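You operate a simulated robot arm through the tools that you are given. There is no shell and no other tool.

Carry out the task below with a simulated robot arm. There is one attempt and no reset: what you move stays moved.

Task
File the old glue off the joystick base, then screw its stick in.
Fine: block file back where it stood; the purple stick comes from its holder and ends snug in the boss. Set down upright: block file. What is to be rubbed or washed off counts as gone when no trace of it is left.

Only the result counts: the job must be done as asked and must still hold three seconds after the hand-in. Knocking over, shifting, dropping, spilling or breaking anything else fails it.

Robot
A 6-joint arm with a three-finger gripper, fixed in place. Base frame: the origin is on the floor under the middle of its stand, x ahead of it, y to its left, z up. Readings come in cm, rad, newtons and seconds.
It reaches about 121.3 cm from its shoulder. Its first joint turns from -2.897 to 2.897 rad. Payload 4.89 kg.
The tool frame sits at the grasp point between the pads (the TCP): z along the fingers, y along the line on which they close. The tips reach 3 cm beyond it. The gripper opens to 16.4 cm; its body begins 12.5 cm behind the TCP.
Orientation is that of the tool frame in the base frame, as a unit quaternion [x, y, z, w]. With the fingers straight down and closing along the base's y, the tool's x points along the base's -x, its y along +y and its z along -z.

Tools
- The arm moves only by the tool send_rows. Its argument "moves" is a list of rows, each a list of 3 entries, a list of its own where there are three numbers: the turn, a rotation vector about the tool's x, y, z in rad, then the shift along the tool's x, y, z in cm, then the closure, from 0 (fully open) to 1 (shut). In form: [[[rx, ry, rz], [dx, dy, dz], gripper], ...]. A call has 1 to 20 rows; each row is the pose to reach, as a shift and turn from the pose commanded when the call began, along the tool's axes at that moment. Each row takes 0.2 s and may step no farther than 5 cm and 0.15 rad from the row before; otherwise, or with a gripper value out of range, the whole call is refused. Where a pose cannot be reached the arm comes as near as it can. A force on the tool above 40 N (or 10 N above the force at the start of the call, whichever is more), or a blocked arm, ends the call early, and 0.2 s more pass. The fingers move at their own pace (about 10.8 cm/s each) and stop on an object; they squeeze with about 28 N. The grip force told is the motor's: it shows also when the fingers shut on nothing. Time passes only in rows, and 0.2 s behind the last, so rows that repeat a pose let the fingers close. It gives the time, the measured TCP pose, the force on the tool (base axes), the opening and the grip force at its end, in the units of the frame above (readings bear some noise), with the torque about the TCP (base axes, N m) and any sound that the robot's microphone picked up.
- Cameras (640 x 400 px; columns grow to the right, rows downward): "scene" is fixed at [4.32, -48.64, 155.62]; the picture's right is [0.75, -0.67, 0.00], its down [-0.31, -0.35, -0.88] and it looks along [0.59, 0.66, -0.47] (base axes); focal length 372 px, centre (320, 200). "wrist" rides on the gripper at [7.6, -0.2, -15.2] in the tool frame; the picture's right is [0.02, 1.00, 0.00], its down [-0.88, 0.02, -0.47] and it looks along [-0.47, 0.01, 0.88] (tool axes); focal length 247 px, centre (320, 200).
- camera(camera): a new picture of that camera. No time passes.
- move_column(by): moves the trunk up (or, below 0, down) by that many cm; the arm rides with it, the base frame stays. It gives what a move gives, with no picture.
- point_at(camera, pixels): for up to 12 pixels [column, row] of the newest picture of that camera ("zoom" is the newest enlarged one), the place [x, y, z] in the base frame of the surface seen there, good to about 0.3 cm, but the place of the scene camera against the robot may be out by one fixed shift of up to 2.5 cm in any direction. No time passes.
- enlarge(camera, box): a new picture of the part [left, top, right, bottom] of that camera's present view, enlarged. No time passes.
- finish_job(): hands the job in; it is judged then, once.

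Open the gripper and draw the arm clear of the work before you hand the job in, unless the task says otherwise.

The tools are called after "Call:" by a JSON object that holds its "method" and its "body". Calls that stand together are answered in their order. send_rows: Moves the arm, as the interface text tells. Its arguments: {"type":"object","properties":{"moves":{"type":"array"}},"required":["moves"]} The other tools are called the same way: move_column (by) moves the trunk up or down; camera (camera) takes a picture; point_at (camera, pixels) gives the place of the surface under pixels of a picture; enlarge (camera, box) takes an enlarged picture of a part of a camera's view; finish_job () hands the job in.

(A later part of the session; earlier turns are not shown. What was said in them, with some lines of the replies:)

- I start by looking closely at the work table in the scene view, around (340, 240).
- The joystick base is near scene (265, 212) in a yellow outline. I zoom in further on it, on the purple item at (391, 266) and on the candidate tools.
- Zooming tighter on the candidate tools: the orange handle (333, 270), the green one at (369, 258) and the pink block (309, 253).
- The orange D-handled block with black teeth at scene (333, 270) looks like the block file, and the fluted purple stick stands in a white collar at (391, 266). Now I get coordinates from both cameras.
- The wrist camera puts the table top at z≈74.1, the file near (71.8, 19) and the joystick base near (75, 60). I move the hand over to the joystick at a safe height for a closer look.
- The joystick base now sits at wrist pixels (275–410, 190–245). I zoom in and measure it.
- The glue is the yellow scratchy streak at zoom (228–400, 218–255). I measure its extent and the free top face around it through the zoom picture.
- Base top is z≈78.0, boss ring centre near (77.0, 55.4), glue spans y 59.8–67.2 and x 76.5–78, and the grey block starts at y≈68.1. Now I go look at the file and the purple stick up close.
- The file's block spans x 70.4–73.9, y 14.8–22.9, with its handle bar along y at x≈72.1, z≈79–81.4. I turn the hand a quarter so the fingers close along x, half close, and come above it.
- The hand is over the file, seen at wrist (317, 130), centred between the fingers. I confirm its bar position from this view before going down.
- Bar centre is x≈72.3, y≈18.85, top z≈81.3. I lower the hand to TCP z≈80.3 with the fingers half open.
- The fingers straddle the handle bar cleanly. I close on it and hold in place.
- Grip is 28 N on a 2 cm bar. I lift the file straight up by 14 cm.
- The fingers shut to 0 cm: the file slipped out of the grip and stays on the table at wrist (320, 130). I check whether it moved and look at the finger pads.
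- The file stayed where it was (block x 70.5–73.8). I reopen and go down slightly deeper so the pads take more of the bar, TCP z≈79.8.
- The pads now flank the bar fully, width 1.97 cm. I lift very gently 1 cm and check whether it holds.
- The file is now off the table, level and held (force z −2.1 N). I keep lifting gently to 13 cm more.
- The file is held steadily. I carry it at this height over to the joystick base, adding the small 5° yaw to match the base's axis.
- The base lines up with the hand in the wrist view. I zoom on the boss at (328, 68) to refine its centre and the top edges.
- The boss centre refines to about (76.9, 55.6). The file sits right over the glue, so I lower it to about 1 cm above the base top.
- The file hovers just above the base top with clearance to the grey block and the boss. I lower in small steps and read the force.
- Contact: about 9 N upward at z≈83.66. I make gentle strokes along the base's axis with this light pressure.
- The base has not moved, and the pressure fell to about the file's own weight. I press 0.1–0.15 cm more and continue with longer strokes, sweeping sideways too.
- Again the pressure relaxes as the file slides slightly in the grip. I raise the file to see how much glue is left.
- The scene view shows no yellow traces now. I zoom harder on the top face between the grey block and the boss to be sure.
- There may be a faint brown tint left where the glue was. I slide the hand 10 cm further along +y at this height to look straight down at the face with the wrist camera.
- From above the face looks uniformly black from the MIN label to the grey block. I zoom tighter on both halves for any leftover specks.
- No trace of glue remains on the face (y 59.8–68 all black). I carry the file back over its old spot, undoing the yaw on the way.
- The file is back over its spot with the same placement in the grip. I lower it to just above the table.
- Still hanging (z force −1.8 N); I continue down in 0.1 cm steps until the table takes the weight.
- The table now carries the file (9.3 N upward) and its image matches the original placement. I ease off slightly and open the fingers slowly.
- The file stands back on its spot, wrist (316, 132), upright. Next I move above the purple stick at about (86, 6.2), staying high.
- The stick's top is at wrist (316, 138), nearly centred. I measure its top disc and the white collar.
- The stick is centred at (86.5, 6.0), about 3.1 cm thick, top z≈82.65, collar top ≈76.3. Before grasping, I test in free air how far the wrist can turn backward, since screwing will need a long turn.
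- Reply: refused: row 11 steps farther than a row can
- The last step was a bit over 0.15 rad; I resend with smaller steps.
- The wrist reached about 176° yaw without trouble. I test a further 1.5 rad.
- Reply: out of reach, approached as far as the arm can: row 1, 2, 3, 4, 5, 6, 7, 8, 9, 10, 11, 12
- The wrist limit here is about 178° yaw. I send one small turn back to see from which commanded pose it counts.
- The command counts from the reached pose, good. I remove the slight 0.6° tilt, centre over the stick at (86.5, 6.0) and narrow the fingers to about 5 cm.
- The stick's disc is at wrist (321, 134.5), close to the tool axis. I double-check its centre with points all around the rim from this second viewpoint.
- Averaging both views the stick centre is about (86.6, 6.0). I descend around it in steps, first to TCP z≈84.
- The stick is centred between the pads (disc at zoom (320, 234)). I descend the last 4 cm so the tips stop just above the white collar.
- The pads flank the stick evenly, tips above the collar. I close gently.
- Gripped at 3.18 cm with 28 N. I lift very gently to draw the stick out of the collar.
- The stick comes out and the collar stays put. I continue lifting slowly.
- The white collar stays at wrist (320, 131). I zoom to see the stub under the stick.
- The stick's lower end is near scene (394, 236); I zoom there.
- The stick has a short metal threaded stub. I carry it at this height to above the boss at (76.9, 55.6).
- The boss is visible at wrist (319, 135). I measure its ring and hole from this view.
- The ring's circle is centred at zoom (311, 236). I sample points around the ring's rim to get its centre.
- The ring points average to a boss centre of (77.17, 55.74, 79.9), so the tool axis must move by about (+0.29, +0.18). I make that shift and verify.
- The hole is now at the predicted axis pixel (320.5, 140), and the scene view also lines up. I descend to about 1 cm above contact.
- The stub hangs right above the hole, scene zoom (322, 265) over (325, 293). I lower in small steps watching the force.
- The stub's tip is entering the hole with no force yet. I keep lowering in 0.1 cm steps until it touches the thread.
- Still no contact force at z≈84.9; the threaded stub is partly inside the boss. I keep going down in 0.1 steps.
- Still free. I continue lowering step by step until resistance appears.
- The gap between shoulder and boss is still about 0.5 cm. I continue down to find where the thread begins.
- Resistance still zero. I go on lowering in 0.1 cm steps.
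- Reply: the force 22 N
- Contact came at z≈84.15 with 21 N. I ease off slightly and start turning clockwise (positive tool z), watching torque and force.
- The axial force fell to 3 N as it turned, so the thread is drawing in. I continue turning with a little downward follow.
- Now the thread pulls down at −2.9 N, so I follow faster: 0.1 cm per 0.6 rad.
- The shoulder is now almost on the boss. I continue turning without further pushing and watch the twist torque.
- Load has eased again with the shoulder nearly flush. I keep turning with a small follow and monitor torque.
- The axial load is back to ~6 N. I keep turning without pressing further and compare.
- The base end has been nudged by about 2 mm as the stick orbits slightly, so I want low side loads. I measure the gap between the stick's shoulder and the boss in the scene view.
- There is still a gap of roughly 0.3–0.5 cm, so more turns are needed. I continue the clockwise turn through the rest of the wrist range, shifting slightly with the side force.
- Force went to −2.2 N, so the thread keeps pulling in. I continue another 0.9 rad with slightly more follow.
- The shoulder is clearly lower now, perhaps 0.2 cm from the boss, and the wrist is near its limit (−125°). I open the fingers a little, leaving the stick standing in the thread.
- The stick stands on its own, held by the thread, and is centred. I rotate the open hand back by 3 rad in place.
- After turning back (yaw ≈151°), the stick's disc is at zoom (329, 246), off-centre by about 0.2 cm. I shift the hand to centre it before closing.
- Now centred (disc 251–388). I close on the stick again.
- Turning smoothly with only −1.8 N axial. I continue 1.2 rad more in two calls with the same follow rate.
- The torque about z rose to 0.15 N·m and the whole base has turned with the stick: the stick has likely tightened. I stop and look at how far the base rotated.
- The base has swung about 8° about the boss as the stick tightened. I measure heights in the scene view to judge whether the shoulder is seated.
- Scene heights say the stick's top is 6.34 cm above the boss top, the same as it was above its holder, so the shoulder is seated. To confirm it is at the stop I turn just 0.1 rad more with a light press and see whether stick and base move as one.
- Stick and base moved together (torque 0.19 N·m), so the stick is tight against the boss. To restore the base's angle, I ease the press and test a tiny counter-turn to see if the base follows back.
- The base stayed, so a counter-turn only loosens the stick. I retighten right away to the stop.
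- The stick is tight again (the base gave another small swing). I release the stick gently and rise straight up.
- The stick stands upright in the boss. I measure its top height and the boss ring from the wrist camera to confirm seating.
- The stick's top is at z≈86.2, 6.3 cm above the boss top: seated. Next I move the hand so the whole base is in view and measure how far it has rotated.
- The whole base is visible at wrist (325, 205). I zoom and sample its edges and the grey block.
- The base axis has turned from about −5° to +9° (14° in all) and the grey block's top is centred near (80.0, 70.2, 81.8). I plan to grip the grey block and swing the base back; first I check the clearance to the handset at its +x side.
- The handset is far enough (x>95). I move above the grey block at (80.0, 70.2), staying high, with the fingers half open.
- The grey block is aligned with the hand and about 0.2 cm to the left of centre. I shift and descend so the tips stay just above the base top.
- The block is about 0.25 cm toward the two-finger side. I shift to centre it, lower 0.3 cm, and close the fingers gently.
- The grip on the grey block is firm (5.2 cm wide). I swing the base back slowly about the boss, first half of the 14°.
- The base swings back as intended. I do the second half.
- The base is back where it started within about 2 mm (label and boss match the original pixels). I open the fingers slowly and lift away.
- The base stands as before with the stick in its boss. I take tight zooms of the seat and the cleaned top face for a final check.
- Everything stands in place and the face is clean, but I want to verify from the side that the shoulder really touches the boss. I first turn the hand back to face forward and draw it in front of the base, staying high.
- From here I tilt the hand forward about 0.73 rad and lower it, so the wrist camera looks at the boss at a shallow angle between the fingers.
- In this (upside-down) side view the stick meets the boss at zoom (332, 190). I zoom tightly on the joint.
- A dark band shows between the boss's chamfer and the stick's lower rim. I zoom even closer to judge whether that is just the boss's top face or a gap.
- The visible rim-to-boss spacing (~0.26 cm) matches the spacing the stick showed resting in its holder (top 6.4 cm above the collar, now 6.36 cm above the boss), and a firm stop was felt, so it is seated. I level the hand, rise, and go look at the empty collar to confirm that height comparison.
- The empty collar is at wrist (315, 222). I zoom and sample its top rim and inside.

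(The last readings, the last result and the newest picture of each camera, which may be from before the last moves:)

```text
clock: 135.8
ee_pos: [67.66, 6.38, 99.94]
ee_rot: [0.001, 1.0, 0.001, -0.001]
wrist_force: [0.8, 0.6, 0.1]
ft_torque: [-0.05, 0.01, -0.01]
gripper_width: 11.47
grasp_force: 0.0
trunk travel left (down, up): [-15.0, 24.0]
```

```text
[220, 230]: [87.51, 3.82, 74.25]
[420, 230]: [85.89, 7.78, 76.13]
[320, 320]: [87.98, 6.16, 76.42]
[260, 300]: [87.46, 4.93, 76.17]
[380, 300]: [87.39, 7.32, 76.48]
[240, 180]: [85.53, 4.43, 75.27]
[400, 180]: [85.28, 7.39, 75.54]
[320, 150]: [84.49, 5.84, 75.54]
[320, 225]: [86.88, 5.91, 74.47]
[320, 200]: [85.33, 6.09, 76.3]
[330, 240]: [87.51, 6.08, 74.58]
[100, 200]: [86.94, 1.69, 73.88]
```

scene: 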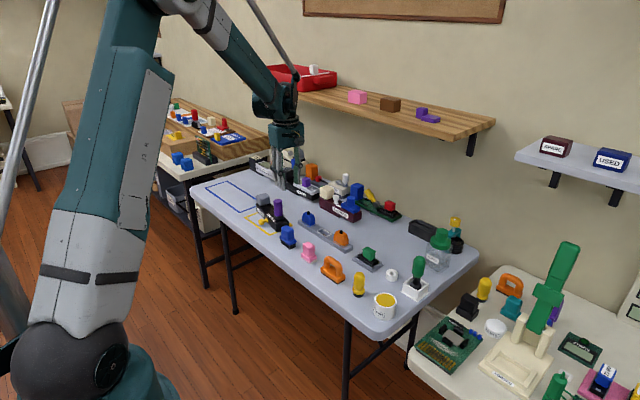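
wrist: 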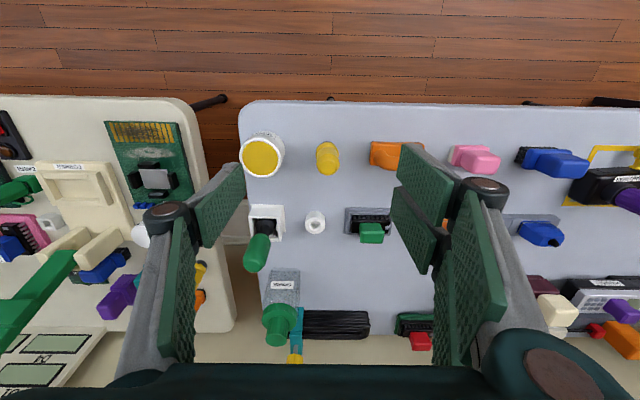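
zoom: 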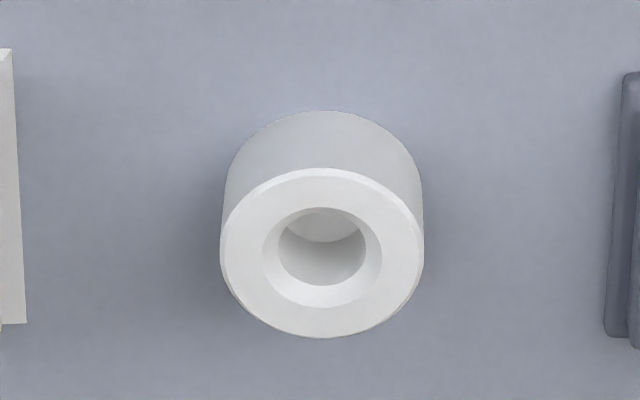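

The collar's top is z≈76.3, so the stick stood 6.35 cm above its holder and stands 6.36 cm above the boss: it is fully home. I open the gripper and retreat to a high, clear pose for a last look.

Call:
{"method": "send_rows", "body": {"moves": [[[0, 0, 0], [1.5, 0.5, -3], 0], [[0, 0, 0], [3.5, 1.5, -6], 0], [[0, 0, 0], [5.5, 2.5, -9], 0], [[0, 0, 0], [7.5, 3.5, -12], 0], [[0, 0, 0], [9, 4.5, -14], 0], [[0, 0, 0], [9, 4.5, -14], 0]]}}

Call:
{"method": "camera", "body": {"camera": "scene"}}

Call:
{"method": "enlarge", "body": {"camera": "scene", "box": [190, 150, 350, 270]}}

Call:
{"method": "enlarge", "body": {"camera": "scene", "box": [270, 200, 480, 330]}}

```text
clock: 137.2
ee_pos: [58.56, 11.06, 114.06]
ee_rot: [0.001, 1.0, 0.0, -0.001]
wrist_force: [-1.1, 0.1, 0.1]
ft_torque: [0.05, -0.08, 0.02]
gripper_width: 16.39
grasp_force: 0.0
trunk travel left (down, up): [-15.0, 24.0]
```

```text
taken
```

scene: 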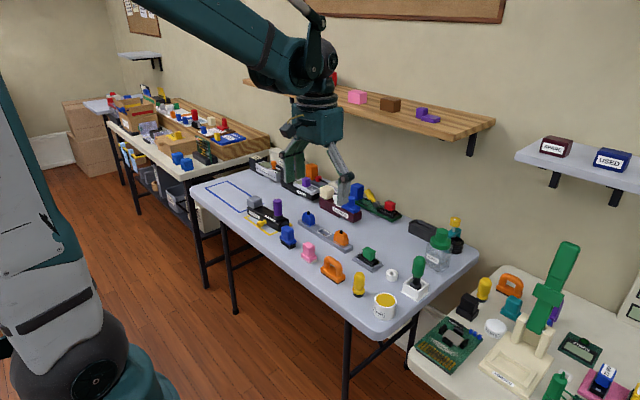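

```text
3.33 times, centred on (270, 210) of scene
```

zoom: 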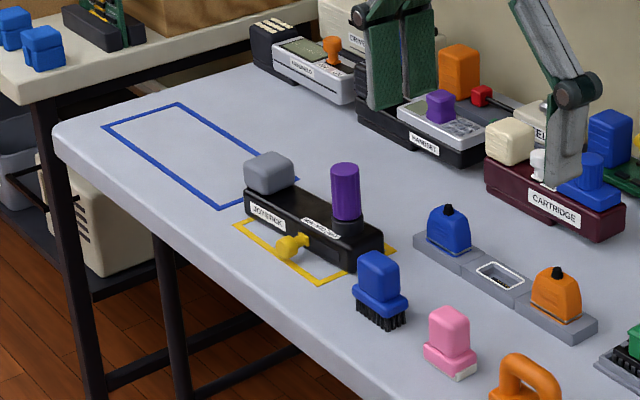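

```text
3.05 times, centred on (375, 265) of scene
```

zoom: 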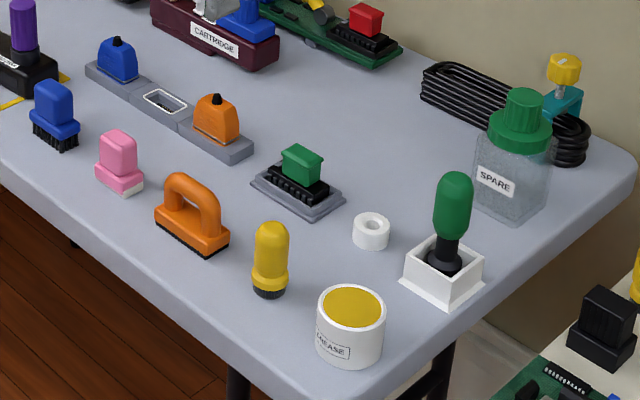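

All is in order: the file stands upright on its old spot (within about 0.2 cm), the base top is clean, the purple stick is seated in the boss, the other things look untouched, and the open hand is clear of the work. I hand the job in.

Call:
{"method": "finish_job", "body": {}}

```text
The job is handed in.
```

I filed the glue off the joystick base and screwed the purple stick into its boss. The job is handed in, but the tool gave no verdict.

- **Glue:** close-up views from both cameras show no trace left on the top face between the grey block and the boss.
- **Stick:** I turned it clockwise until it hit a firm stop. Its top stands 6.36 cm above the boss, against 6.35 cm above its holder at the start, so I take it as fully in. From the side, about 0.26 cm still shows between the purple rim and the boss.
- **Base:** as the stick tightened it pulled the base round by about 14°. I gripped the grey block and swung the base back; it now sits within about 2 mm of where it was.
- **Block file:** it stands upright on its old spot, off by about 0.2–0.25 cm. My first grip on it slipped while lifting, but it stayed standing.

Nothing else on the table looks moved. The gripper is open and the arm is clear of the work.
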